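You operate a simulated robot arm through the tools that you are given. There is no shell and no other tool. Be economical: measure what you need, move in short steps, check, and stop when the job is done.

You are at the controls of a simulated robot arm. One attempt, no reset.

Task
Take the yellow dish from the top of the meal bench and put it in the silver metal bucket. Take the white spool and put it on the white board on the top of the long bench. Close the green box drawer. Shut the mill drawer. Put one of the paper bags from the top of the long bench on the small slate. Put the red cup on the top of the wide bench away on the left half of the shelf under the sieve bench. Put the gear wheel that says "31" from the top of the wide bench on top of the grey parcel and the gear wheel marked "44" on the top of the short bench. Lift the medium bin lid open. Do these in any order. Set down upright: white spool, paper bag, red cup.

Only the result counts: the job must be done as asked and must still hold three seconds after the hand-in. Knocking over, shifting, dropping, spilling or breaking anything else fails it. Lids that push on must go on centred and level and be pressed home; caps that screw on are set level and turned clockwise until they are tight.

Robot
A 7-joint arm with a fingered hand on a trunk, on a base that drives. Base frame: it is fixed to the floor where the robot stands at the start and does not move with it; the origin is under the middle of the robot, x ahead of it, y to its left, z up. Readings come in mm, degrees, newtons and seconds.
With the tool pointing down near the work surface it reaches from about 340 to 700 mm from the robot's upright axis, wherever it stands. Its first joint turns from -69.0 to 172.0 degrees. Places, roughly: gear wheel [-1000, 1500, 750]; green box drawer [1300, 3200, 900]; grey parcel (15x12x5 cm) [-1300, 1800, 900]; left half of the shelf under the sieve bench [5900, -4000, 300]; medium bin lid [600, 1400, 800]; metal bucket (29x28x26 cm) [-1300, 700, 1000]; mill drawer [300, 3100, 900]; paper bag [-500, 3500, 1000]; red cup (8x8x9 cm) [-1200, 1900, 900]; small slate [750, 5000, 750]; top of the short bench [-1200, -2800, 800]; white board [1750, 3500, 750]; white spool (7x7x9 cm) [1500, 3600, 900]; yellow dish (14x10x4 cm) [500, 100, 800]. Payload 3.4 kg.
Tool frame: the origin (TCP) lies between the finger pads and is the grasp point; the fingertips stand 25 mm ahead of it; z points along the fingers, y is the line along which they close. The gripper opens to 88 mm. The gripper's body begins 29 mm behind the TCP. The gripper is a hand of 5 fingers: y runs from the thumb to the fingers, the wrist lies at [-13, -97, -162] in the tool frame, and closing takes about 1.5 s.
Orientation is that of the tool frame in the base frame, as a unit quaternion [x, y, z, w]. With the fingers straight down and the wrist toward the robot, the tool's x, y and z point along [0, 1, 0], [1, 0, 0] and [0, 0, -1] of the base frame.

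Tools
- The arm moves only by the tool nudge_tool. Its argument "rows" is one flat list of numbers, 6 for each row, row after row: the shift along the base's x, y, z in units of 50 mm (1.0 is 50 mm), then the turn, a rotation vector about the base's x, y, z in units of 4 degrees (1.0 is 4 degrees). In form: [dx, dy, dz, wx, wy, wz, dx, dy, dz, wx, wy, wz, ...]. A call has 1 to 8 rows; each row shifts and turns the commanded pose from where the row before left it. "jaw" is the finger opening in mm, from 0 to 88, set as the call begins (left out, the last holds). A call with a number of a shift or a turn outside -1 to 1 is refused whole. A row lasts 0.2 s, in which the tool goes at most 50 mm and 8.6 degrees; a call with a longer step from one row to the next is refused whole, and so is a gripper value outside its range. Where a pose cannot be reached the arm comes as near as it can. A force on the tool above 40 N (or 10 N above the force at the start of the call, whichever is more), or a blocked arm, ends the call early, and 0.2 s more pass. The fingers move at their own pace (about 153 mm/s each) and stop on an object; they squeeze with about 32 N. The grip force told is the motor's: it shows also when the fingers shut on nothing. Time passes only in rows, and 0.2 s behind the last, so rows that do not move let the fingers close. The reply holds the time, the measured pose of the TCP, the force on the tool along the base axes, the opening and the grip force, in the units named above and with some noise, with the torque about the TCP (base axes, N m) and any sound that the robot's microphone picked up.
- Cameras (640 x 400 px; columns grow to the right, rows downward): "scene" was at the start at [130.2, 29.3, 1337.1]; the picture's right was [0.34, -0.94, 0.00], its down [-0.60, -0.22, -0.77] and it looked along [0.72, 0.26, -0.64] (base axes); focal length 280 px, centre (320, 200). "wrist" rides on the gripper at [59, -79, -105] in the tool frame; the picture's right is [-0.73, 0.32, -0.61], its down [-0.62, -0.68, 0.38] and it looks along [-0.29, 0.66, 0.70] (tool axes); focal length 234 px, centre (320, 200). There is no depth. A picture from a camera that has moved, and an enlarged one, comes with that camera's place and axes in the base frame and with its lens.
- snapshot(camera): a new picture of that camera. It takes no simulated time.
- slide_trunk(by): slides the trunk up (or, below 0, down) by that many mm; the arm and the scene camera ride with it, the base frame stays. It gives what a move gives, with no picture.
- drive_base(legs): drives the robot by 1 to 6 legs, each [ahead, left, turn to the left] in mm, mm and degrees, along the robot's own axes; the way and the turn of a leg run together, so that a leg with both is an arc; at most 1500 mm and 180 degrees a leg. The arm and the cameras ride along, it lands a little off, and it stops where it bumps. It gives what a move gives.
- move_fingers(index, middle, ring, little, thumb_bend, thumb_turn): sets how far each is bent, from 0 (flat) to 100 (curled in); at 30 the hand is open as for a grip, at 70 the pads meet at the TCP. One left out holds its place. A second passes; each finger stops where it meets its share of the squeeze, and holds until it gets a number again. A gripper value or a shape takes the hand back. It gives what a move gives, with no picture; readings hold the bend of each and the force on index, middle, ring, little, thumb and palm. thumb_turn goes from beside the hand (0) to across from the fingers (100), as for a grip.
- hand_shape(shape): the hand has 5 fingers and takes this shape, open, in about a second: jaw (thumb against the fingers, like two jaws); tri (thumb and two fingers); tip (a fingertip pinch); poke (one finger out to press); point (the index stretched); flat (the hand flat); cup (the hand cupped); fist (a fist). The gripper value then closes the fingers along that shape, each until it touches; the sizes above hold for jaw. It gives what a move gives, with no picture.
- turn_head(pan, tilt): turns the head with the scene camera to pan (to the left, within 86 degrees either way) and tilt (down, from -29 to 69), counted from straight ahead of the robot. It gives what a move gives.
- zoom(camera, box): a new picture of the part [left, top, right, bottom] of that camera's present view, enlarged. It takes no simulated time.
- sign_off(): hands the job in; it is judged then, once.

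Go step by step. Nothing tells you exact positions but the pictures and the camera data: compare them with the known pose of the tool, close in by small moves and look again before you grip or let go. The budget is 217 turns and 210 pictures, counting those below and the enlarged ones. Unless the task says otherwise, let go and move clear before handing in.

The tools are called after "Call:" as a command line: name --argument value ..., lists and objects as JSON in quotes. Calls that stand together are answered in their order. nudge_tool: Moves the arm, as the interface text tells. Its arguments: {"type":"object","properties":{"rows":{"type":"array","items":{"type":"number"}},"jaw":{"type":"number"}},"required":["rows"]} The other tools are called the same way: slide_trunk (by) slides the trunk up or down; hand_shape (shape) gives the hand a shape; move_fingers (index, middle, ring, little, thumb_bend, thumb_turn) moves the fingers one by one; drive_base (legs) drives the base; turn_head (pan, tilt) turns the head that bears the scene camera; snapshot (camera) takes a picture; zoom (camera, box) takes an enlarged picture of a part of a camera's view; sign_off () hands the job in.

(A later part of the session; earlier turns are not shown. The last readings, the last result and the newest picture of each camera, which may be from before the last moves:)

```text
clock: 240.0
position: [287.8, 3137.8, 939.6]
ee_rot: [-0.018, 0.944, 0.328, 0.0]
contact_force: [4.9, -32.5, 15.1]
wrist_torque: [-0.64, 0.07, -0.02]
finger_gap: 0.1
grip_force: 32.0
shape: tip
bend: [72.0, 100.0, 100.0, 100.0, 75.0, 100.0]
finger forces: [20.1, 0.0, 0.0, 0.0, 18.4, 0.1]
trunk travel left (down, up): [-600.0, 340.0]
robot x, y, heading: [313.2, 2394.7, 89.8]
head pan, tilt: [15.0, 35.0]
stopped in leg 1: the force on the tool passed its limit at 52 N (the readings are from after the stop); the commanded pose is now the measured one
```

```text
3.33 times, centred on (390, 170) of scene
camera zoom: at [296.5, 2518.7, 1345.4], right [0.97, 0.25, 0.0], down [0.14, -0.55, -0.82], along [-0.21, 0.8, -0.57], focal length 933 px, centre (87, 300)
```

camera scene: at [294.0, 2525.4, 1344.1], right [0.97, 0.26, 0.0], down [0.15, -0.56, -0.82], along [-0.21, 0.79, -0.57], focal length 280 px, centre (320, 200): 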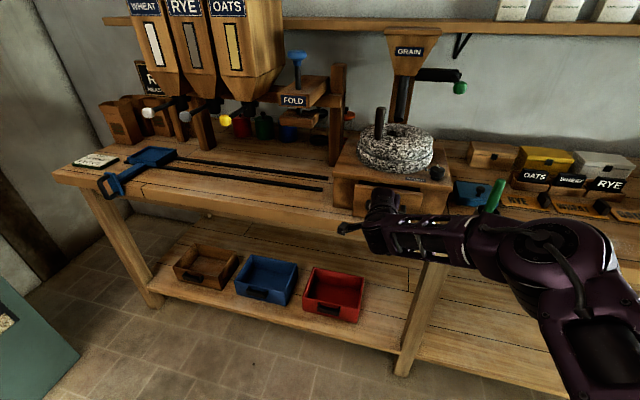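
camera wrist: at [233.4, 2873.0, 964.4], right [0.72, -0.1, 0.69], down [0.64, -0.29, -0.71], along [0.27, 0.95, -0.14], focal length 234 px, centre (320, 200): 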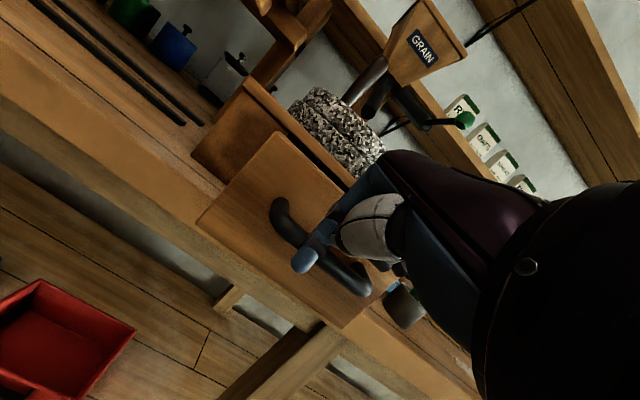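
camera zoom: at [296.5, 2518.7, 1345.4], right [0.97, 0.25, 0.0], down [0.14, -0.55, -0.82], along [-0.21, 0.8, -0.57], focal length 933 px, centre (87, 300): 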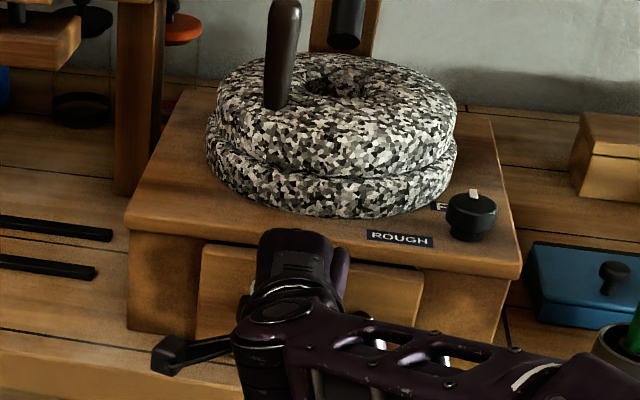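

It has stopped hard. I back away and check.

Call:
drive_base --legs '[[-200, 0, 0]]'

Call:
turn_head --pan 0 --tilt 32

Call:
snapshot --camera "wrist"

Call:
snapshot --camera "scene"

```text
clock: 241.6
position: [283.7, 2947.5, 930.6]
ee_rot: [-0.02, 0.946, 0.324, 0.001]
contact_force: [0.9, -0.3, -0.2]
wrist_torque: [0.0, 0.0, -0.01]
finger_gap: 0.0
grip_force: 32.4
shape: tip
bend: [70.0, 100.0, 100.0, 100.0, 79.0, 100.0]
finger forces: [0.0, 0.0, 0.0, 0.0, 0.1, 0.0]
trunk travel left (down, up): [-600.0, 340.0]
robot x, y, heading: [318.5, 2196.4, 89.7]
head pan, tilt: [15.0, 35.0]
```

```text
clock: 242.3
position: [283.9, 2948.4, 930.2]
ee_rot: [-0.019, 0.946, 0.324, 0.001]
contact_force: [1.1, -0.4, -0.3]
wrist_torque: [0.02, 0.01, 0.02]
finger_gap: 0.0
grip_force: 32.2
shape: tip
bend: [70.0, 100.0, 100.0, 100.0, 79.0, 100.0]
finger forces: [0.0, 0.0, 0.0, 0.0, 0.0, 0.0]
trunk travel left (down, up): [-600.0, 340.0]
robot x, y, heading: [322.2, 2199.1, 89.6]
head pan, tilt: [0.0, 32.0]
```

```text
97 pictures are left
camera wrist: at [228.6, 2819.5, 965.7], right [0.72, -0.09, 0.69], down [0.64, -0.28, -0.71], along [0.26, 0.96, -0.15], focal length 234 px, centre (320, 200)
```

wrist: 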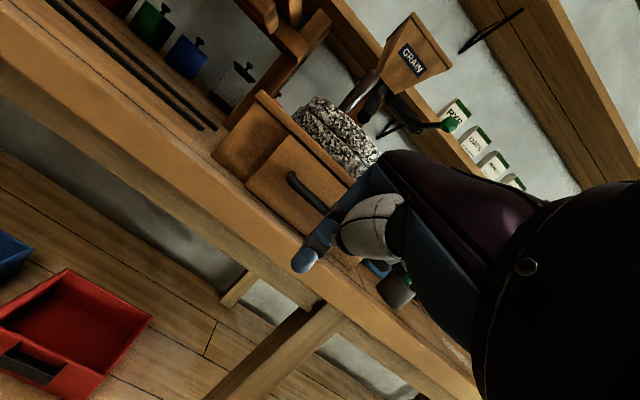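

```text
96 pictures are left
camera scene: at [316.2, 2337.3, 1348.8], right [1.0, 0.0, 0.0], down [0.0, -0.53, -0.85], along [0.0, 0.85, -0.53], focal length 280 px, centre (320, 200)
```

scene: 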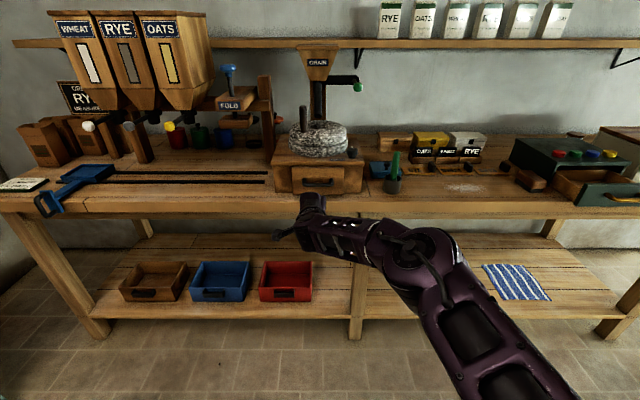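

Call:
zoom --camera "scene" --box '[260, 110, 400, 210]'

Call:
zoom --camera "scene" --box '[500, 110, 640, 210]'

```text
4.00 times, centred on (330, 160) of scene
camera zoom: at [316.2, 2337.3, 1348.8], right [1.0, 0.0, 0.0], down [0.0, -0.53, -0.85], along [0.0, 0.85, -0.53], focal length 1119 px, centre (280, 360)
```

zoom: 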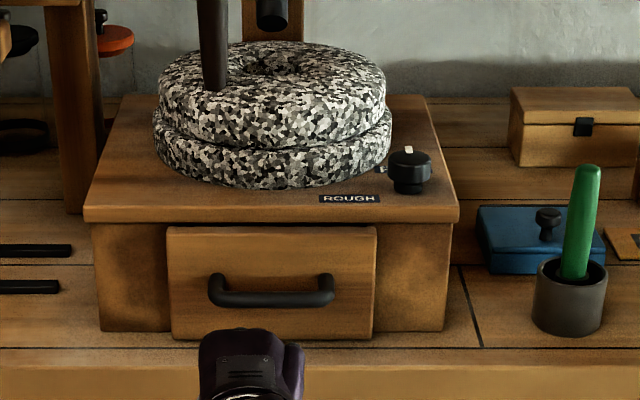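

```text
4.00 times, centred on (570, 160) of scene
camera zoom: at [316.2, 2337.3, 1348.8], right [1.0, 0.0, 0.0], down [0.0, -0.53, -0.85], along [0.0, 0.85, -0.53], focal length 1119 px, centre (-680, 360)
```

zoom: 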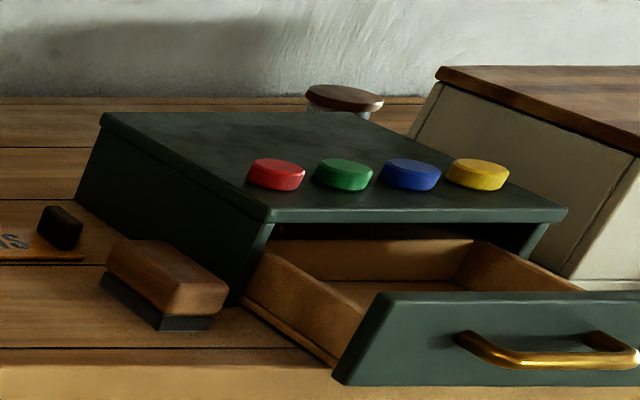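

The mill drawer is shut. The green drawer's handle is at about (1293, 3095, 889), panel top ~918. I move across and push it just above the handle.

Call:
nudge_tool --rows '[0, -0.8, 0.2, 0, 0, 0, 0, -0.8, 0, 0, 0, 0, 0, -0.8, -0.2, 0, 0, 0]'

Call:
drive_base --legs '[[0, -1008, 0], [200, 0, 0]]'

Call:
snapshot --camera "scene"

Call:
snapshot --camera "wrist"

```text
clock: 243.1
position: [283.9, 2828.2, 930.4]
ee_rot: [-0.019, 0.946, 0.324, 0.0]
contact_force: [-0.3, -0.2, 0.9]
wrist_torque: [-0.02, -0.04, 0.01]
finger_gap: 0.0
grip_force: 31.8
shape: tip
bend: [70.0, 100.0, 100.0, 100.0, 79.0, 100.0]
finger forces: [0.1, 0.0, 0.0, 0.1, 0.1, 0.0]
trunk travel left (down, up): [-600.0, 340.0]
robot x, y, heading: [315.0, 2197.4, 90.0]
head pan, tilt: [0.0, 32.0]
```

```text
clock: 249.6
position: [1293.9, 3026.4, 929.4]
ee_rot: [-0.02, 0.946, 0.322, 0.001]
contact_force: [-0.8, -0.6, -0.3]
wrist_torque: [-0.04, 0.02, 0.01]
finger_gap: 0.0
grip_force: 32.4
shape: tip
bend: [70.0, 100.0, 100.0, 100.0, 79.0, 100.0]
finger forces: [0.0, 0.1, 0.0, 0.1, 0.1, 0.0]
trunk travel left (down, up): [-600.0, 340.0]
robot x, y, heading: [1327.6, 2398.0, 90.0]
head pan, tilt: [0.0, 32.0]
```

```text
93 pictures are left
camera scene: at [1327.8, 2536.1, 1348.7], right [1.0, 0.0, 0.0], down [0.0, -0.53, -0.85], along [0.0, 0.85, -0.53], focal length 280 px, centre (320, 200)
```

scene: 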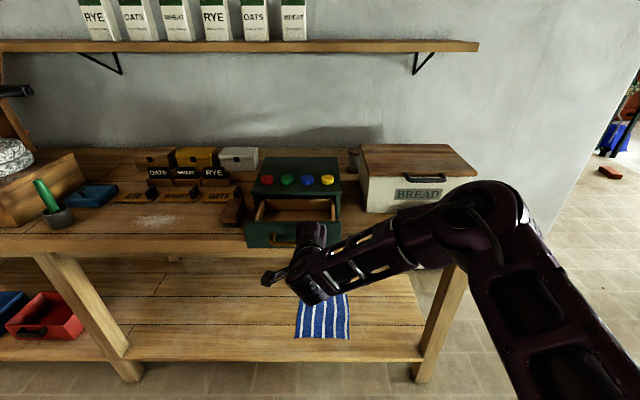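

```text
92 pictures are left
camera wrist: at [1239.0, 2898.2, 964.5], right [0.72, -0.09, 0.69], down [0.64, -0.28, -0.71], along [0.26, 0.96, -0.15], focal length 234 px, centre (320, 200)
```

wrist: 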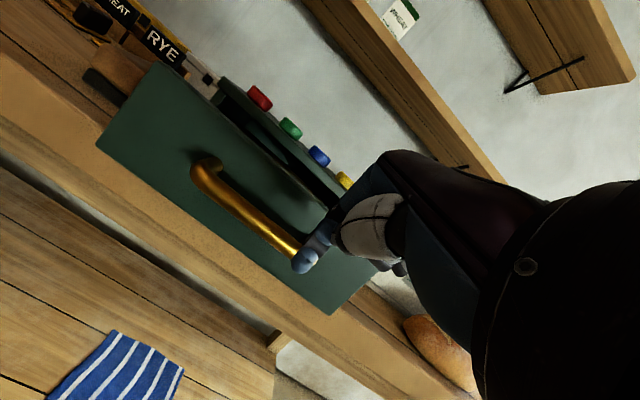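

The panel's centre is nearer x 1260. I shift 32 mm left and push.

Call:
nudge_tool --rows '[-0.64, 0, 0.12, 0, 0, 0, 0, 0.5, 0, 0, 0, 0, 0, 0.5, 0, 0, 0, 0, 0, 0.5, 0, 0, 0, 0]'

Call:
nudge_tool --rows '[0, 0.4, 0, 0, 0, 0, 0, 0.4, 0, 0, 0, 0]'

Call:
zoom --camera "scene" --box '[210, 130, 370, 250]'

```text
clock: 250.6
position: [1262.6, 3101.7, 935.3]
ee_rot: [-0.021, 0.946, 0.322, 0.0]
contact_force: [0.3, 1.0, 0.0]
wrist_torque: [0.03, 0.02, -0.02]
finger_gap: 0.1
grip_force: 31.7
shape: tip
bend: [70.0, 100.0, 100.0, 100.0, 79.0, 100.0]
finger forces: [0.0, 0.0, 0.0, 0.0, 0.0, 0.0]
trunk travel left (down, up): [-600.0, 340.0]
robot x, y, heading: [1326.3, 2396.7, 90.0]
head pan, tilt: [0.0, 32.0]
```

```text
clock: 251.2
position: [1261.2, 3141.1, 936.5]
ee_rot: [-0.021, 0.946, 0.324, 0.001]
contact_force: [1.1, 0.5, -0.6]
wrist_torque: [-0.01, 0.01, 0.0]
finger_gap: 0.0
grip_force: 31.7
shape: tip
bend: [70.0, 100.0, 100.0, 100.0, 79.0, 100.0]
finger forces: [0.0, 0.0, 0.1, 0.1, 0.0, 0.0]
trunk travel left (down, up): [-600.0, 340.0]
robot x, y, heading: [1327.7, 2394.3, 90.1]
head pan, tilt: [0.0, 32.0]
```

```text
3.33 times, centred on (290, 190) of scene
camera zoom: at [1327.3, 2535.7, 1348.8], right [1.0, 0.0, 0.0], down [0.0, -0.53, -0.85], along [0.0, 0.85, -0.53], focal length 933 px, centre (420, 233)
```

zoom: 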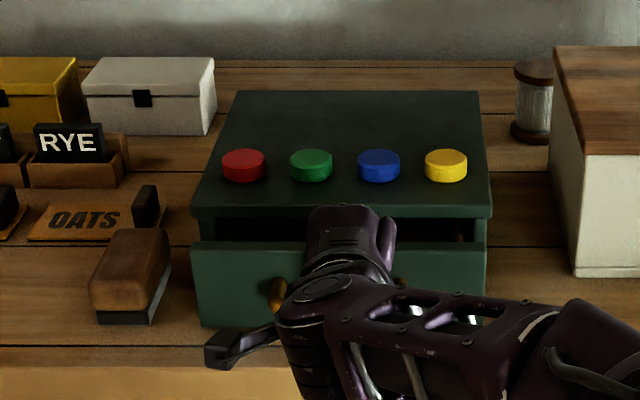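

Nearly in. I push on with the base.

Call:
drive_base --legs '[[30, 0, 0]]'

Call:
drive_base --legs '[[25, 0, 0]]'

Call:
drive_base --legs '[[20, 0, 0]]'

Call:
zoom --camera "scene" --box '[210, 130, 370, 250]'

```text
clock: 252.0
position: [1261.1, 3170.8, 936.0]
ee_rot: [-0.02, 0.946, 0.324, 0.0]
contact_force: [-0.1, -1.4, 6.4]
wrist_torque: [0.08, -0.02, 0.0]
finger_gap: 0.2
grip_force: 31.3
shape: tip
bend: [70.0, 100.0, 100.0, 100.0, 80.0, 100.0]
finger forces: [0.0, 0.1, 0.0, 0.0, 5.4, 0.1]
trunk travel left (down, up): [-600.0, 340.0]
robot x, y, heading: [1330.4, 2424.4, 90.2]
head pan, tilt: [0.0, 32.0]
```

```text
clock: 253.0
position: [1258.4, 3193.9, 938.0]
ee_rot: [-0.022, 0.946, 0.323, 0.0]
contact_force: [1.0, -4.3, 0.4]
wrist_torque: [0.0, 0.01, -0.06]
finger_gap: 0.0
grip_force: 32.0
shape: tip
bend: [70.0, 100.0, 100.0, 100.0, 78.0, 100.0]
finger forces: [0.0, 0.1, 0.0, 0.0, 6.3, 0.1]
trunk travel left (down, up): [-600.0, 340.0]
robot x, y, heading: [1326.1, 2448.9, 89.9]
head pan, tilt: [0.0, 32.0]
stopped in leg 1: the force on the tool passed its limit at 57 N (the readings are from after the stop); the commanded pose is now the measured one
```

```text
clock: 253.8
position: [1257.1, 3195.4, 938.3]
ee_rot: [-0.026, 0.946, 0.324, -0.003]
contact_force: [6.0, -27.3, 7.7]
wrist_torque: [0.08, -0.03, -0.29]
finger_gap: 0.0
grip_force: 32.3
shape: tip
bend: [70.0, 100.0, 100.0, 100.0, 77.0, 100.0]
finger forces: [0.0, 0.0, 0.0, 0.0, 34.0, 0.0]
trunk travel left (down, up): [-600.0, 340.0]
robot x, y, heading: [1330.2, 2460.2, 90.0]
head pan, tilt: [0.0, 32.0]
stopped in leg 1: the force on the tool passed its limit at 49 N (the readings are from after the stop); the commanded pose is now the measured one
```

```text
3.33 times, centred on (290, 190) of scene
camera zoom: at [1330.2, 2591.4, 1349.9], right [1.0, 0.0, 0.0], down [0.0, -0.52, -0.85], along [0.0, 0.85, -0.52], focal length 933 px, centre (420, 233)
```

zoom: 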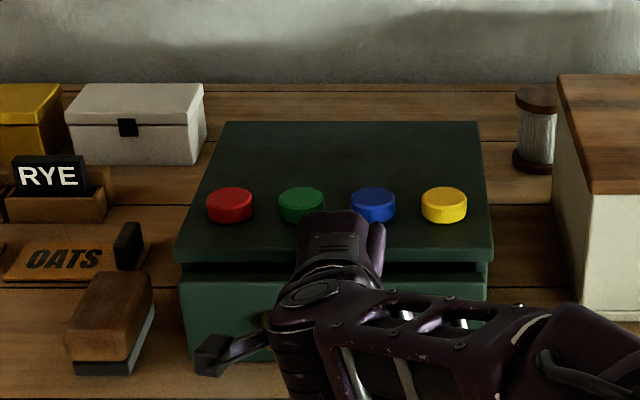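

I back off to see whether the drawer is fully flush.

Call:
drive_base --legs '[[-180, 0, 0]]'

Call:
zoom --camera "scene" --box '[210, 110, 390, 230]'

Call:
snapshot --camera "wrist"

```text
clock: 255.3
position: [1254.7, 3023.5, 936.2]
ee_rot: [-0.026, 0.947, 0.321, -0.002]
contact_force: [-0.6, -0.7, 8.2]
wrist_torque: [0.17, 0.0, 0.02]
finger_gap: 0.0
grip_force: 32.0
shape: tip
bend: [70.0, 100.0, 100.0, 100.0, 82.0, 100.0]
finger forces: [0.0, 0.0, 0.0, 0.0, 9.4, 0.0]
trunk travel left (down, up): [-600.0, 340.0]
robot x, y, heading: [1326.0, 2283.1, 90.1]
head pan, tilt: [0.0, 32.0]
```

```text
3.33 times, centred on (300, 170) of scene
camera zoom: at [1328.0, 2419.5, 1349.2], right [1.0, 0.0, 0.0], down [0.0, -0.53, -0.85], along [0.0, 0.85, -0.53], focal length 933 px, centre (387, 300)
```

zoom: 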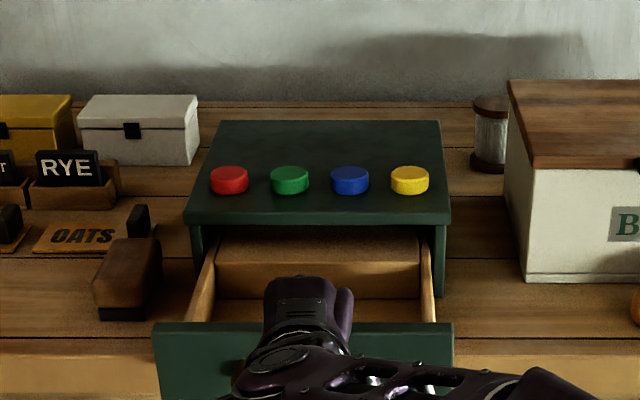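

```text
88 pictures are left
camera wrist: at [1201.4, 2893.5, 971.1], right [0.72, -0.08, 0.69], down [0.65, -0.28, -0.71], along [0.24, 0.96, -0.15], focal length 234 px, centre (320, 200)
```

wrist: 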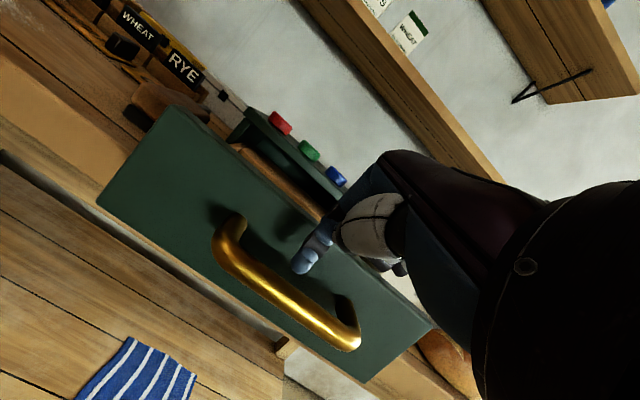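

The thumb hooked behind the brass handle and pulled the drawer back. I lift to unhook, then push again from a higher point on the panel.

Call:
nudge_tool --rows '[0, 0, 0.4, 0, 0, 0, 0, 0, 0.4, 0, 0, 0, 0, -0.8, 0, 0, 0, 0, 0, -0.8, 0, 0, 0, 0]'

Call:
zoom --camera "wrist" --box '[80, 90, 480, 390]'

Call:
zoom --camera "scene" --box '[210, 130, 370, 250]'

```text
clock: 256.3
position: [1254.4, 2944.5, 976.3]
ee_rot: [-0.027, 0.947, 0.32, -0.002]
contact_force: [0.2, 0.7, 0.1]
wrist_torque: [0.0, -0.01, 0.03]
finger_gap: 0.1
grip_force: 32.1
shape: tip
bend: [70.0, 100.0, 100.0, 100.0, 79.0, 100.0]
finger forces: [0.0, 0.1, 0.0, 0.0, 0.0, 0.0]
trunk travel left (down, up): [-600.0, 340.0]
robot x, y, heading: [1330.6, 2283.9, 90.4]
head pan, tilt: [0.0, 32.0]
```

```text
1.33 times, centred on (280, 240) of wrist
camera zoom: at [1201.6, 2815.4, 1010.9], right [0.72, -0.08, 0.69], down [0.65, -0.28, -0.71], along [0.24, 0.96, -0.15], focal length 312 px, centre (373, 147)
```

zoom: 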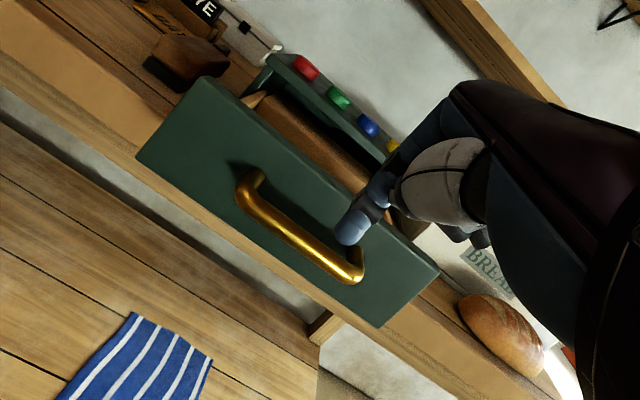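

```text
3.33 times, centred on (290, 190) of scene
camera zoom: at [1328.0, 2421.4, 1348.9], right [1.0, 0.0, 0.0], down [0.0, -0.53, -0.85], along [0.0, 0.85, -0.53], focal length 933 px, centre (420, 233)
```

zoom: 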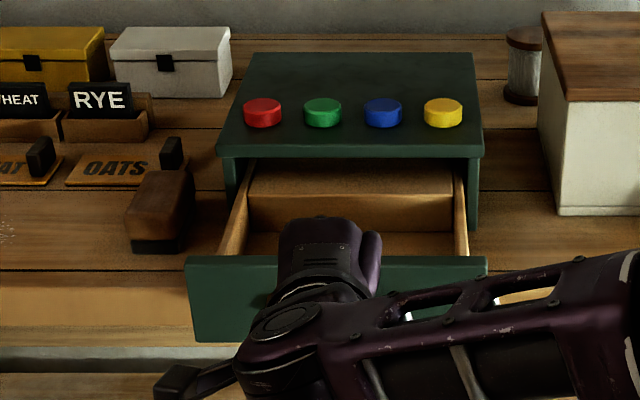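

The panel spans x 1140–1382 with the handle in the middle. I'll push on its plain right part at x≈1347 instead.

Call:
nudge_tool --rows '[0.93, 0, 0, 0, 0, 0, 0.93, 0, -0.4, 0, 0, 0, 0, 0, -0.4, 0, 0, 0]'

Call:
drive_base --legs '[[230, 0, 0]]'

Call:
zoom --camera "scene" --box '[210, 130, 370, 250]'

```text
refused: row 2 steps farther than a row can; nothing moved
```

```text
clock: 258.0
position: [1255.7, 3176.6, 974.5]
ee_rot: [-0.026, 0.947, 0.32, -0.003]
contact_force: [0.1, 0.0, -0.9]
wrist_torque: [0.0, 0.0, -0.03]
finger_gap: 0.3
grip_force: 31.9
shape: tip
bend: [70.0, 100.0, 100.0, 100.0, 79.0, 100.0]
finger forces: [0.0, 0.0, 0.1, 0.0, 0.0, 0.0]
trunk travel left (down, up): [-600.0, 340.0]
robot x, y, heading: [1328.4, 2511.2, 90.2]
head pan, tilt: [0.0, 32.0]
```

```text
3.33 times, centred on (290, 190) of scene
camera zoom: at [1328.0, 2652.6, 1348.7], right [1.0, 0.0, 0.0], down [0.0, -0.53, -0.85], along [0.0, 0.85, -0.53], focal length 933 px, centre (420, 233)
```

zoom: 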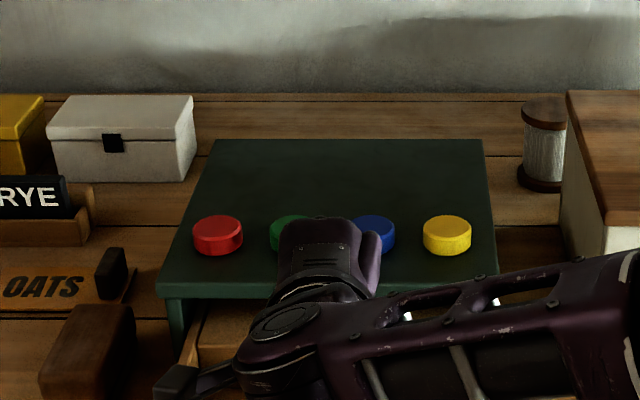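

The nudge was refused and the hand only passed over the panel, harmlessly. I back out and redo it properly.

Call:
drive_base --legs '[[-235, 0, 0]]'

Call:
nudge_tool --rows '[0.9, 0, 0, 0, 0, 0, 0.9, 0, 0, 0, 0, 0, 0, 0, -0.4, 0, 0, 0, 0, 0, -0.4, 0, 0, 0]'

Call:
zoom --camera "wrist" --box '[80, 90, 480, 390]'

```text
clock: 259.8
position: [1256.0, 2941.9, 975.9]
ee_rot: [-0.026, 0.947, 0.32, -0.002]
contact_force: [-0.1, 0.2, 1.0]
wrist_torque: [0.02, -0.01, -0.04]
finger_gap: 0.1
grip_force: 32.1
shape: tip
bend: [70.0, 100.0, 100.0, 100.0, 79.0, 100.0]
finger forces: [0.1, 0.0, 0.0, 0.0, 0.1, 0.1]
trunk travel left (down, up): [-600.0, 340.0]
robot x, y, heading: [1326.6, 2280.0, 89.6]
head pan, tilt: [0.0, 32.0]
```

```text
clock: 260.8
position: [1346.1, 2942.7, 934.8]
ee_rot: [-0.023, 0.949, 0.316, 0.001]
contact_force: [0.1, -0.5, 0.5]
wrist_torque: [0.02, -0.02, 0.0]
finger_gap: 0.0
grip_force: 31.8
shape: tip
bend: [70.0, 100.0, 100.0, 100.0, 79.0, 100.0]
finger forces: [0.0, 0.0, 0.0, 0.1, 0.0, 0.1]
trunk travel left (down, up): [-600.0, 340.0]
robot x, y, heading: [1328.8, 2278.3, 90.0]
head pan, tilt: [0.0, 32.0]
```

```text
1.33 times, centred on (280, 240) of wrist
camera zoom: at [1291.5, 2813.7, 971.3], right [0.72, -0.07, 0.69], down [0.65, -0.29, -0.71], along [0.25, 0.95, -0.16], focal length 312 px, centre (373, 147)
```

zoom: 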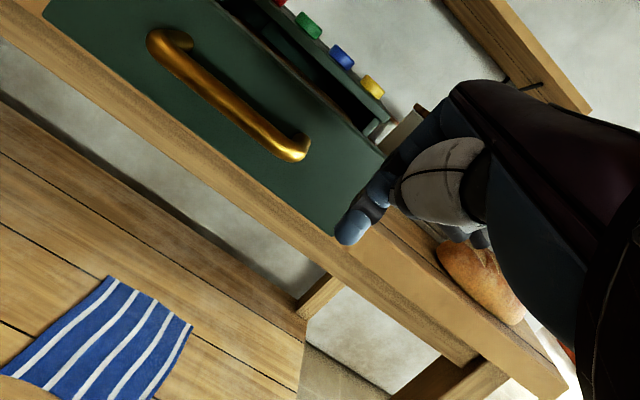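

Call:
nudge_tool --rows '[-0.2, 0, 0, 0, 0, 0]'

Call:
drive_base --legs '[[190, 0, 0]]'

Call:
drive_base --legs '[[70, 0, 0]]'

Call:
zoom --camera "scene" --box '[210, 130, 370, 250]'

```text
clock: 261.2
position: [1334.8, 2941.8, 935.8]
ee_rot: [-0.026, 0.947, 0.32, -0.001]
contact_force: [0.4, 0.4, -0.3]
wrist_torque: [0.02, 0.0, -0.03]
finger_gap: 0.0
grip_force: 32.4
shape: tip
bend: [70.0, 100.0, 100.0, 100.0, 79.0, 100.0]
finger forces: [0.0, 0.1, 0.1, 0.1, 0.1, 0.0]
trunk travel left (down, up): [-600.0, 340.0]
robot x, y, heading: [1329.8, 2278.3, 89.9]
head pan, tilt: [0.0, 32.0]
```

```text
clock: 262.7
position: [1334.2, 3135.5, 934.6]
ee_rot: [-0.025, 0.947, 0.32, -0.002]
contact_force: [-0.6, 0.6, -0.3]
wrist_torque: [0.03, -0.03, 0.02]
finger_gap: 0.2
grip_force: 31.9
shape: tip
bend: [70.0, 100.0, 100.0, 100.0, 79.0, 100.0]
finger forces: [0.0, 0.0, 0.1, 0.0, 0.0, 0.0]
trunk travel left (down, up): [-600.0, 340.0]
robot x, y, heading: [1324.7, 2472.4, 90.3]
head pan, tilt: [0.0, 32.0]
```

```text
clock: 263.8
position: [1332.7, 3194.2, 936.8]
ee_rot: [-0.028, 0.947, 0.321, -0.003]
contact_force: [2.7, -5.4, 4.0]
wrist_torque: [0.05, -0.02, -0.08]
finger_gap: 0.0
grip_force: 32.3
shape: tip
bend: [70.0, 100.0, 100.0, 100.0, 79.0, 100.0]
finger forces: [0.0, 0.0, 0.0, 0.1, 10.1, 0.0]
trunk travel left (down, up): [-600.0, 340.0]
robot x, y, heading: [1326.5, 2534.3, 89.9]
head pan, tilt: [0.0, 32.0]
stopped in leg 1: the force on the tool passed its limit at 84 N (the readings are from after the stop); the commanded pose is now the measured one
```

```text
3.33 times, centred on (290, 190) of scene
camera zoom: at [1328.6, 2671.5, 1349.1], right [1.0, 0.0, 0.0], down [0.0, -0.53, -0.85], along [0.0, 0.85, -0.53], focal length 933 px, centre (420, 233)
```

zoom: 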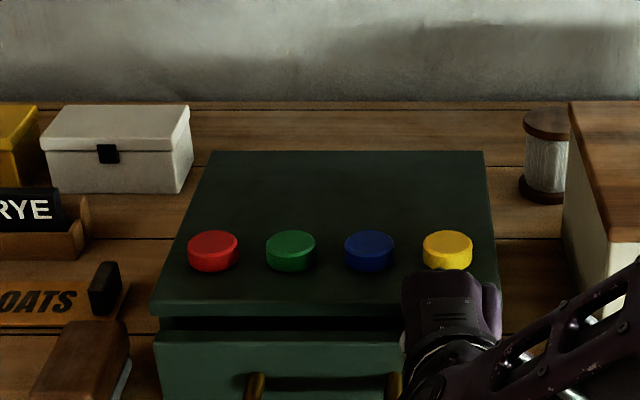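

Stopped firmly at the same depth. I retreat and verify.

Call:
drive_base --legs '[[-230, 0, 0]]'

Call:
zoom --camera "scene" --box '[210, 110, 410, 250]'

Call:
snapshot --camera "wrist"

```text
clock: 265.5
position: [1329.6, 2963.1, 934.7]
ee_rot: [-0.031, 0.947, 0.32, -0.004]
contact_force: [0.3, 0.2, -0.2]
wrist_torque: [0.03, -0.03, -0.01]
finger_gap: 0.0
grip_force: 31.9
shape: tip
bend: [70.0, 100.0, 100.0, 100.0, 79.0, 100.0]
finger forces: [0.0, 0.1, 0.0, 0.0, 0.0, 0.0]
trunk travel left (down, up): [-600.0, 340.0]
robot x, y, heading: [1329.6, 2302.3, 90.2]
head pan, tilt: [0.0, 32.0]
```

```text
2.86 times, centred on (310, 180) of scene
camera zoom: at [1328.0, 2442.7, 1348.9], right [1.0, 0.0, 0.0], down [0.0, -0.53, -0.85], along [0.0, 0.85, -0.53], focal length 799 px, centre (349, 257)
```

zoom: 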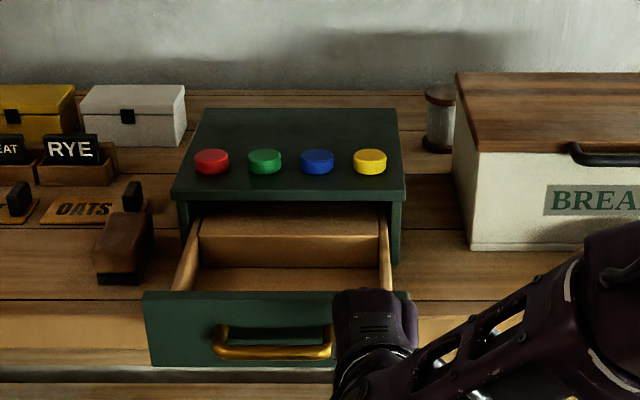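

```text
81 pictures are left
camera wrist: at [1278.6, 2834.9, 971.2], right [0.72, -0.07, 0.69], down [0.65, -0.27, -0.71], along [0.24, 0.96, -0.15], focal length 234 px, centre (320, 200)
```

wrist: 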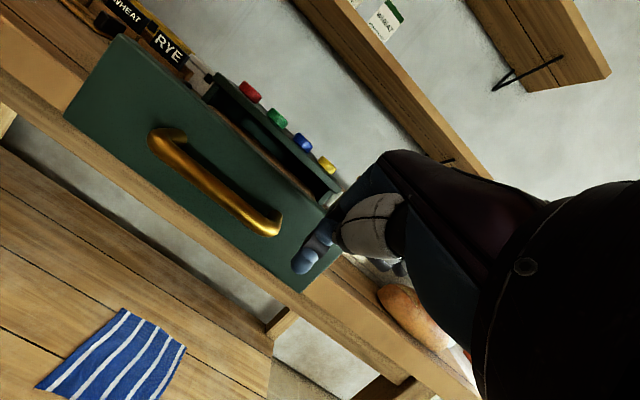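

The drawer is open again, likely rebounding from the hard bump. This time I push slowly by arm steps and withdraw gently.

Call:
drive_base --legs '[[60, 0, 0]]'

Call:
nudge_tool --rows '[0, -0.6, 0, 0, 0, 0, 0, -0.6, 0, 0, 0, 0]'

Call:
drive_base --legs '[[60, 0, 0]]'

Call:
nudge_tool --rows '[0, 0.2, 0, 0, 0, 0, 0, 0.2, 0, 0, 0, 0, 0, 0.2, 0, 0, 0, 0, 0, 0.2, 0, 0, 0, 0, 0, 0.2, 0, 0, 0, 0, 0, 0.2, 0, 0, 0, 0, 0, 0.2, 0, 0, 0, 0, 0, 0.2, 0, 0, 0, 0]'

Call:
zoom --camera "scene" --box '[210, 130, 410, 270]'

```text
clock: 266.5
position: [1330.5, 3025.0, 934.3]
ee_rot: [-0.03, 0.947, 0.319, -0.003]
contact_force: [0.0, 0.7, -0.2]
wrist_torque: [0.0, -0.01, -0.01]
finger_gap: 0.0
grip_force: 31.9
shape: tip
bend: [70.0, 100.0, 100.0, 100.0, 79.0, 100.0]
finger forces: [0.0, 0.1, 0.1, 0.0, 0.1, 0.0]
trunk travel left (down, up): [-600.0, 340.0]
robot x, y, heading: [1327.8, 2367.8, 90.3]
head pan, tilt: [0.0, 32.0]
```

```text
clock: 267.1
position: [1329.5, 2962.8, 935.9]
ee_rot: [-0.029, 0.947, 0.32, -0.003]
contact_force: [0.2, -0.2, 0.4]
wrist_torque: [-0.02, 0.0, -0.05]
finger_gap: 0.0
grip_force: 31.7
shape: tip
bend: [70.0, 100.0, 100.0, 100.0, 79.0, 100.0]
finger forces: [0.0, 0.0, 0.0, 0.0, 0.0, 0.1]
trunk travel left (down, up): [-600.0, 340.0]
robot x, y, heading: [1332.6, 2364.8, 90.2]
head pan, tilt: [0.0, 32.0]
```

```text
clock: 268.1
position: [1330.3, 3024.8, 933.7]
ee_rot: [-0.029, 0.948, 0.317, -0.004]
contact_force: [-0.1, 0.3, 0.1]
wrist_torque: [0.0, 0.04, 0.01]
finger_gap: 0.0
grip_force: 32.1
shape: tip
bend: [70.0, 100.0, 100.0, 100.0, 79.0, 100.0]
finger forces: [0.0, 0.0, 0.0, 0.0, 0.0, 0.1]
trunk travel left (down, up): [-600.0, 340.0]
robot x, y, heading: [1327.5, 2420.1, 90.4]
head pan, tilt: [0.0, 32.0]
```

```text
clock: 269.9
position: [1330.5, 3104.6, 934.6]
ee_rot: [-0.028, 0.947, 0.319, -0.003]
contact_force: [0.9, 0.1, 0.7]
wrist_torque: [0.01, 0.02, 0.01]
finger_gap: 0.0
grip_force: 31.9
shape: tip
bend: [70.0, 100.0, 100.0, 100.0, 79.0, 100.0]
finger forces: [0.1, 0.1, 0.0, 0.0, 0.5, 0.0]
trunk travel left (down, up): [-600.0, 340.0]
robot x, y, heading: [1328.0, 2420.7, 90.2]
head pan, tilt: [0.0, 32.0]
```

```text
2.86 times, centred on (310, 200) of scene
camera zoom: at [1327.7, 2562.4, 1348.8], right [1.0, 0.0, 0.0], down [0.0, -0.53, -0.85], along [0.0, 0.85, -0.53], focal length 799 px, centre (349, 200)
```

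zoom: 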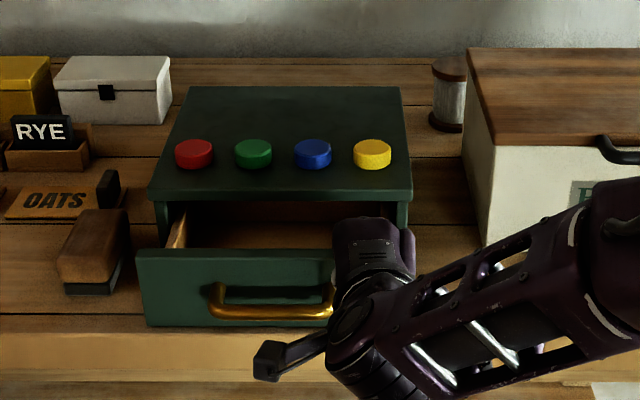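

Call:
drive_base --legs '[[35, 0, 0]]'

Call:
nudge_tool --rows '[0, 0.14, 0, 0, 0, 0, 0, 0.14, 0, 0, 0, 0, 0, 0.14, 0, 0, 0, 0, 0, 0.14, 0, 0, 0, 0, 0, 0.14, 0, 0, 0, 0, 0, 0.14, 0, 0, 0, 0, 0, 0.14, 0, 0, 0, 0, 0, 0, 0, 0, 0, 0]'

Call:
nudge_tool --rows '[0, 0.1, 0, 0, 0, 0, 0, 0.1, 0, 0, 0, 0, 0, 0, 0, 0, 0, 0, 0, 0, 0, 0, 0, 0]'

Call:
zoom --camera "scene" --box '[210, 130, 410, 270]'

```text
clock: 270.7
position: [1329.3, 3139.8, 934.4]
ee_rot: [-0.029, 0.948, 0.318, -0.003]
contact_force: [-0.7, -0.3, 0.4]
wrist_torque: [-0.02, 0.01, 0.02]
finger_gap: 0.0
grip_force: 32.4
shape: tip
bend: [70.0, 100.0, 100.0, 100.0, 79.0, 100.0]
finger forces: [0.0, 0.0, 0.0, 0.1, 0.1, 0.0]
trunk travel left (down, up): [-600.0, 340.0]
robot x, y, heading: [1325.0, 2457.3, 89.9]
head pan, tilt: [0.0, 32.0]
```

```text
clock: 272.5
position: [1328.7, 3180.1, 938.8]
ee_rot: [-0.03, 0.947, 0.32, -0.004]
contact_force: [-0.5, -27.5, 2.4]
wrist_torque: [-0.11, 0.05, -0.15]
finger_gap: 0.1
grip_force: 32.1
shape: tip
bend: [70.0, 100.0, 100.0, 100.0, 73.0, 100.0]
finger forces: [0.0, 0.0, 0.1, 0.0, 27.8, 0.0]
trunk travel left (down, up): [-600.0, 340.0]
robot x, y, heading: [1328.2, 2457.8, 90.2]
head pan, tilt: [0.0, 32.0]
```

```text
clock: 273.0
position: [1327.9, 3182.2, 939.4]
ee_rot: [-0.031, 0.947, 0.32, -0.006]
contact_force: [2.2, -35.0, 9.2]
wrist_torque: [-0.09, -0.04, -0.31]
finger_gap: 0.0
grip_force: 31.9
shape: tip
bend: [70.0, 100.0, 100.0, 100.0, 72.0, 100.0]
finger forces: [0.1, 0.0, 0.0, 0.1, 38.8, 0.0]
trunk travel left (down, up): [-600.0, 340.0]
robot x, y, heading: [1326.7, 2456.4, 90.3]
head pan, tilt: [0.0, 32.0]
stopped in row 2: the force on the tool passed its limit at 42 N (the readings are from after the stop); the commanded pose is now the measured one
```

```text
2.86 times, centred on (310, 200) of scene
camera zoom: at [1328.9, 2584.8, 1350.2], right [1.0, 0.0, 0.0], down [0.0, -0.52, -0.85], along [0.0, 0.85, -0.52], focal length 799 px, centre (349, 200)
```

zoom: 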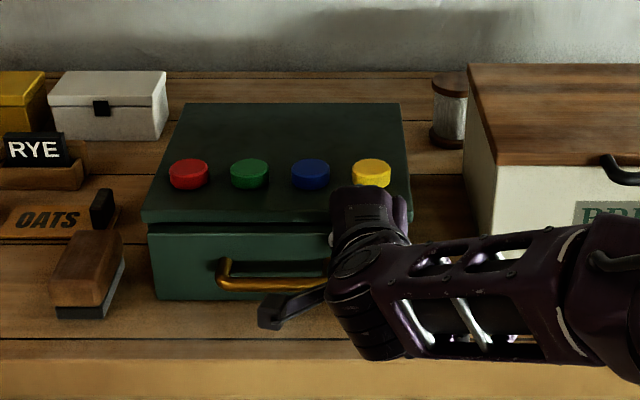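

The drawer looks flush. I ease off slowly and check it stays.

Call:
nudge_tool --rows '[0, -0.06, 0, 0, 0, 0, 0, -0.06, 0, 0, 0, 0, 0, -0.1, 0, 0, 0, 0, 0, -0.1, 0, 0, 0, 0, 0, -0.1, 0, 0, 0, 0, 0, -0.15, 0, 0, 0, 0, 0, -0.2, 0, 0, 0, 0, 0, -0.2, 0, 0, 0, 0]'

Call:
zoom --camera "scene" --box '[210, 130, 410, 270]'

```text
clock: 274.8
position: [1329.0, 3143.4, 933.2]
ee_rot: [-0.03, 0.948, 0.318, -0.004]
contact_force: [0.2, -0.5, -0.5]
wrist_torque: [-0.02, -0.03, -0.02]
finger_gap: 0.2
grip_force: 31.8
shape: tip
bend: [70.0, 100.0, 100.0, 100.0, 79.0, 100.0]
finger forces: [0.0, 0.0, 0.0, 0.0, 0.1, 0.1]
trunk travel left (down, up): [-600.0, 340.0]
robot x, y, heading: [1330.0, 2455.8, 90.2]
head pan, tilt: [0.0, 32.0]
```

```text
2.86 times, centred on (310, 200) of scene
camera zoom: at [1327.4, 2596.5, 1348.8], right [1.0, 0.0, 0.0], down [0.0, -0.53, -0.85], along [0.0, 0.85, -0.53], focal length 799 px, centre (349, 200)
```

zoom: 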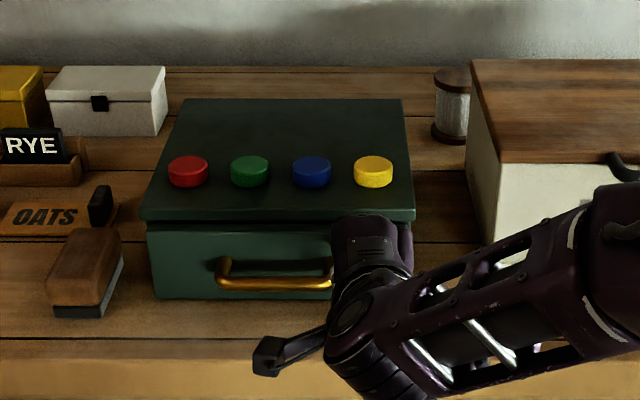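

Closed and staying. Now the white spool, which stands behind between the green box and the bread box. I raise the trunk for an overhead view of it and the white board.

Call:
drive_base --legs '[[-150, 0, 0]]'

Call:
slide_trunk --by 330

Call:
drive_base --legs '[[300, 0, 0]]'

Call:
turn_head --pan -10 --tilt 45

Call:
snapshot --camera "scene"

Call:
snapshot --camera "wrist"

```text
clock: 276.2
position: [1326.7, 2991.7, 935.4]
ee_rot: [-0.031, 0.948, 0.317, -0.005]
contact_force: [0.6, -0.1, -0.3]
wrist_torque: [0.01, -0.03, -0.02]
finger_gap: 0.1
grip_force: 31.4
shape: tip
bend: [70.0, 100.0, 100.0, 100.0, 79.0, 100.0]
finger forces: [0.0, 0.1, 0.1, 0.0, 0.0, 0.0]
trunk travel left (down, up): [-600.0, 340.0]
robot x, y, heading: [1328.4, 2306.6, 90.3]
head pan, tilt: [0.0, 32.0]
```

```text
clock: 279.4
position: [1325.8, 2992.2, 1262.9]
ee_rot: [-0.031, 0.948, 0.316, -0.005]
contact_force: [-0.4, -0.2, 0.0]
wrist_torque: [-0.03, 0.04, -0.01]
finger_gap: 0.0
grip_force: 32.3
shape: tip
bend: [70.0, 100.0, 100.0, 100.0, 79.0, 100.0]
finger forces: [0.0, 0.0, 0.0, 0.1, 0.0, 0.0]
trunk travel left (down, up): [-930.0, 10.0]
robot x, y, heading: [1324.2, 2308.5, 90.1]
head pan, tilt: [0.0, 32.0]
```

```text
clock: 281.4
position: [1325.8, 3289.5, 1263.8]
ee_rot: [-0.031, 0.948, 0.318, -0.003]
contact_force: [0.4, -0.8, 0.1]
wrist_torque: [0.01, 0.05, 0.0]
finger_gap: 0.0
grip_force: 32.4
shape: tip
bend: [70.0, 100.0, 100.0, 100.0, 79.0, 100.0]
finger forces: [0.0, 0.0, 0.1, 0.0, 0.0, 0.0]
trunk travel left (down, up): [-930.0, 10.0]
robot x, y, heading: [1325.7, 2601.1, 90.0]
head pan, tilt: [0.0, 32.0]
```

```text
clock: 282.2
position: [1327.3, 3291.0, 1263.0]
ee_rot: [-0.031, 0.948, 0.317, -0.004]
contact_force: [0.2, 0.2, 0.0]
wrist_torque: [-0.01, 0.01, 0.01]
finger_gap: 0.1
grip_force: 31.8
shape: tip
bend: [70.0, 100.0, 100.0, 100.0, 79.0, 100.0]
finger forces: [0.0, 0.0, 0.0, 0.1, 0.2, 0.1]
trunk travel left (down, up): [-930.0, 10.0]
robot x, y, heading: [1328.7, 2605.8, 90.0]
head pan, tilt: [-10.0, 45.0]
```

```text
77 pictures are left
camera scene: at [1340.6, 2735.2, 1659.3], right [0.99, -0.17, 0.0], down [-0.12, -0.7, -0.71], along [0.12, 0.7, -0.71], focal length 280 px, centre (320, 200)
```

scene: 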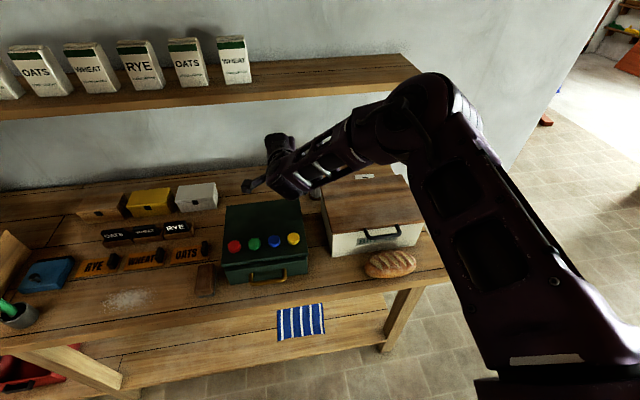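

```text
76 pictures are left
camera wrist: at [1275.0, 3161.8, 1299.7], right [0.72, -0.06, 0.69], down [0.65, -0.27, -0.71], along [0.23, 0.96, -0.16], focal length 234 px, centre (320, 200)
```

wrist: 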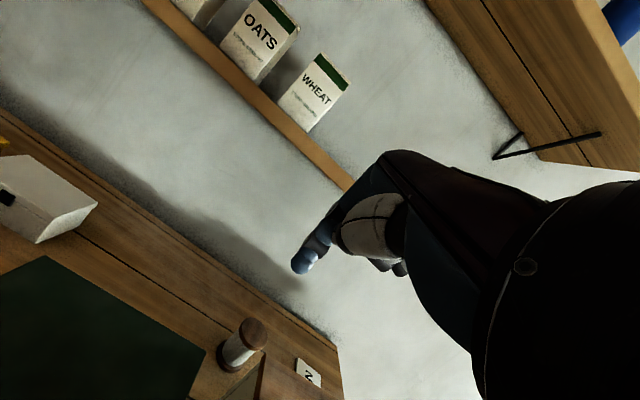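

The spool is at about (1462, 3547). A white card with a letter lies behind the bread box near (1695, 3640)—probably the board. I zoom in on both.

Call:
zoom --camera "wrist" --box '[190, 290, 350, 400]'

Call:
zoom --camera "scene" --box '[290, 140, 450, 260]'

```text
3.64 times, centred on (270, 345) of wrist
camera zoom: at [1275.0, 3161.8, 1299.7], right [0.72, -0.06, 0.69], down [0.65, -0.27, -0.71], along [0.23, 0.96, -0.16], focal length 852 px, centre (502, -327)
```

zoom: 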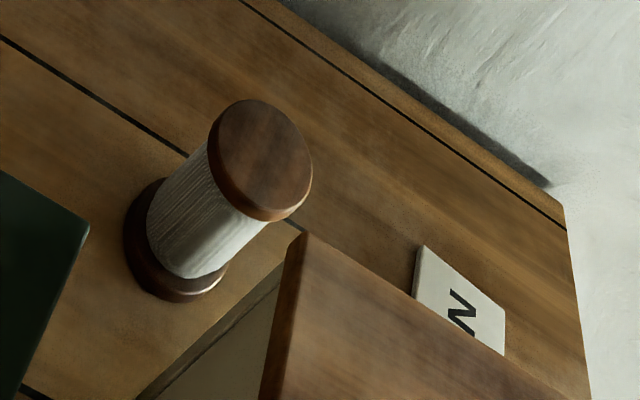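

```text
3.33 times, centred on (370, 200) of scene
camera zoom: at [1340.6, 2735.2, 1659.3], right [0.99, -0.17, 0.0], down [-0.12, -0.7, -0.71], along [0.12, 0.7, -0.71], focal length 933 px, centre (153, 200)
```

zoom: 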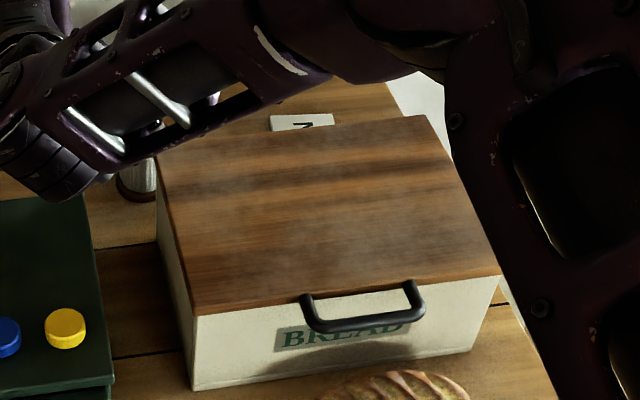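

The board spans about x 1654–1739 with its back edge at y 3654; the spool is at (1462, 3547). I unwind most of the tilt, take the open jaw shape, lower the trunk some, and drive in front of the spool.

Call:
hand_shape --shape "jaw"

Call:
nudge_tool --rows '[0, 0, 0, -1, 0, 0, 0, 0, 0, -1, 0, 0, 0, 0, 0, -1, 0, 0, 0, 0, 0, -1, 0, 0, 0, 0, 0, -1, 0, 0, 0, 0, 0, -1, 0, 0.9]' --jaw 88

Call:
slide_trunk --by -150

Call:
drive_base --legs '[[0, -134, 0]]'

Call:
snapshot --camera "wrist"

```text
clock: 283.1
position: [1326.6, 3289.4, 1263.7]
ee_rot: [-0.031, 0.948, 0.317, -0.005]
contact_force: [0.0, -0.3, -0.7]
wrist_torque: [0.0, -0.01, 0.0]
finger_gap: 87.7
grip_force: 0.0
shape: jaw
bend: [30.0, 30.0, 30.0, 30.0, 30.0, 98.0]
finger forces: [0.0, 0.0, 0.0, 0.1, 0.1, 0.1]
trunk travel left (down, up): [-930.0, 10.0]
robot x, y, heading: [1324.3, 2605.8, 90.3]
head pan, tilt: [-10.0, 45.0]
```

```text
clock: 284.5
position: [1327.8, 3291.1, 1262.6]
ee_rot: [-0.06, 0.992, 0.112, -0.016]
contact_force: [0.9, -0.1, -0.5]
wrist_torque: [0.0, -0.01, 0.02]
finger_gap: 87.7
grip_force: 0.1
shape: jaw
bend: [30.0, 30.0, 30.0, 30.0, 30.0, 98.0]
finger forces: [0.0, 0.1, 0.0, 0.0, 0.0, 0.0]
trunk travel left (down, up): [-930.0, 10.0]
robot x, y, heading: [1328.4, 2605.4, 90.3]
head pan, tilt: [-10.0, 45.0]
```

```text
clock: 286.2
position: [1327.0, 3290.3, 1112.7]
ee_rot: [-0.06, 0.992, 0.113, -0.016]
contact_force: [-0.4, 0.1, -0.3]
wrist_torque: [-0.03, -0.02, 0.02]
finger_gap: 87.8
grip_force: 0.0
shape: jaw
bend: [30.0, 30.0, 30.0, 30.0, 30.0, 98.0]
finger forces: [0.0, 0.1, 0.0, 0.1, 0.1, 0.0]
trunk travel left (down, up): [-780.0, 160.0]
robot x, y, heading: [1326.7, 2604.5, 90.2]
head pan, tilt: [-10.0, 45.0]
```

```text
clock: 287.6
position: [1458.7, 3290.5, 1113.9]
ee_rot: [-0.06, 0.992, 0.112, -0.015]
contact_force: [0.5, -0.6, 0.2]
wrist_torque: [-0.01, 0.01, -0.01]
finger_gap: 87.7
grip_force: 0.0
shape: jaw
bend: [30.0, 30.0, 30.0, 30.0, 30.0, 98.0]
finger forces: [0.0, 0.0, 0.0, 0.0, 0.1, 0.1]
trunk travel left (down, up): [-780.0, 160.0]
robot x, y, heading: [1457.1, 2606.6, 90.2]
head pan, tilt: [-10.0, 45.0]
```

```text
73 pictures are left
camera wrist: at [1414.1, 3184.1, 1199.5], right [0.71, 0.27, 0.65], down [0.68, -0.5, -0.54], along [0.18, 0.83, -0.54], focal length 234 px, centre (320, 200)
```

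wrist: 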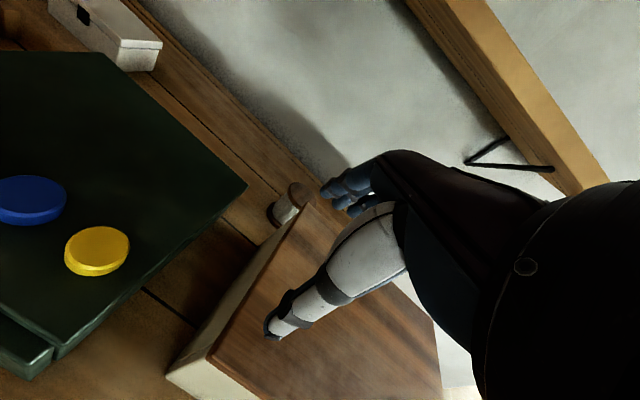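

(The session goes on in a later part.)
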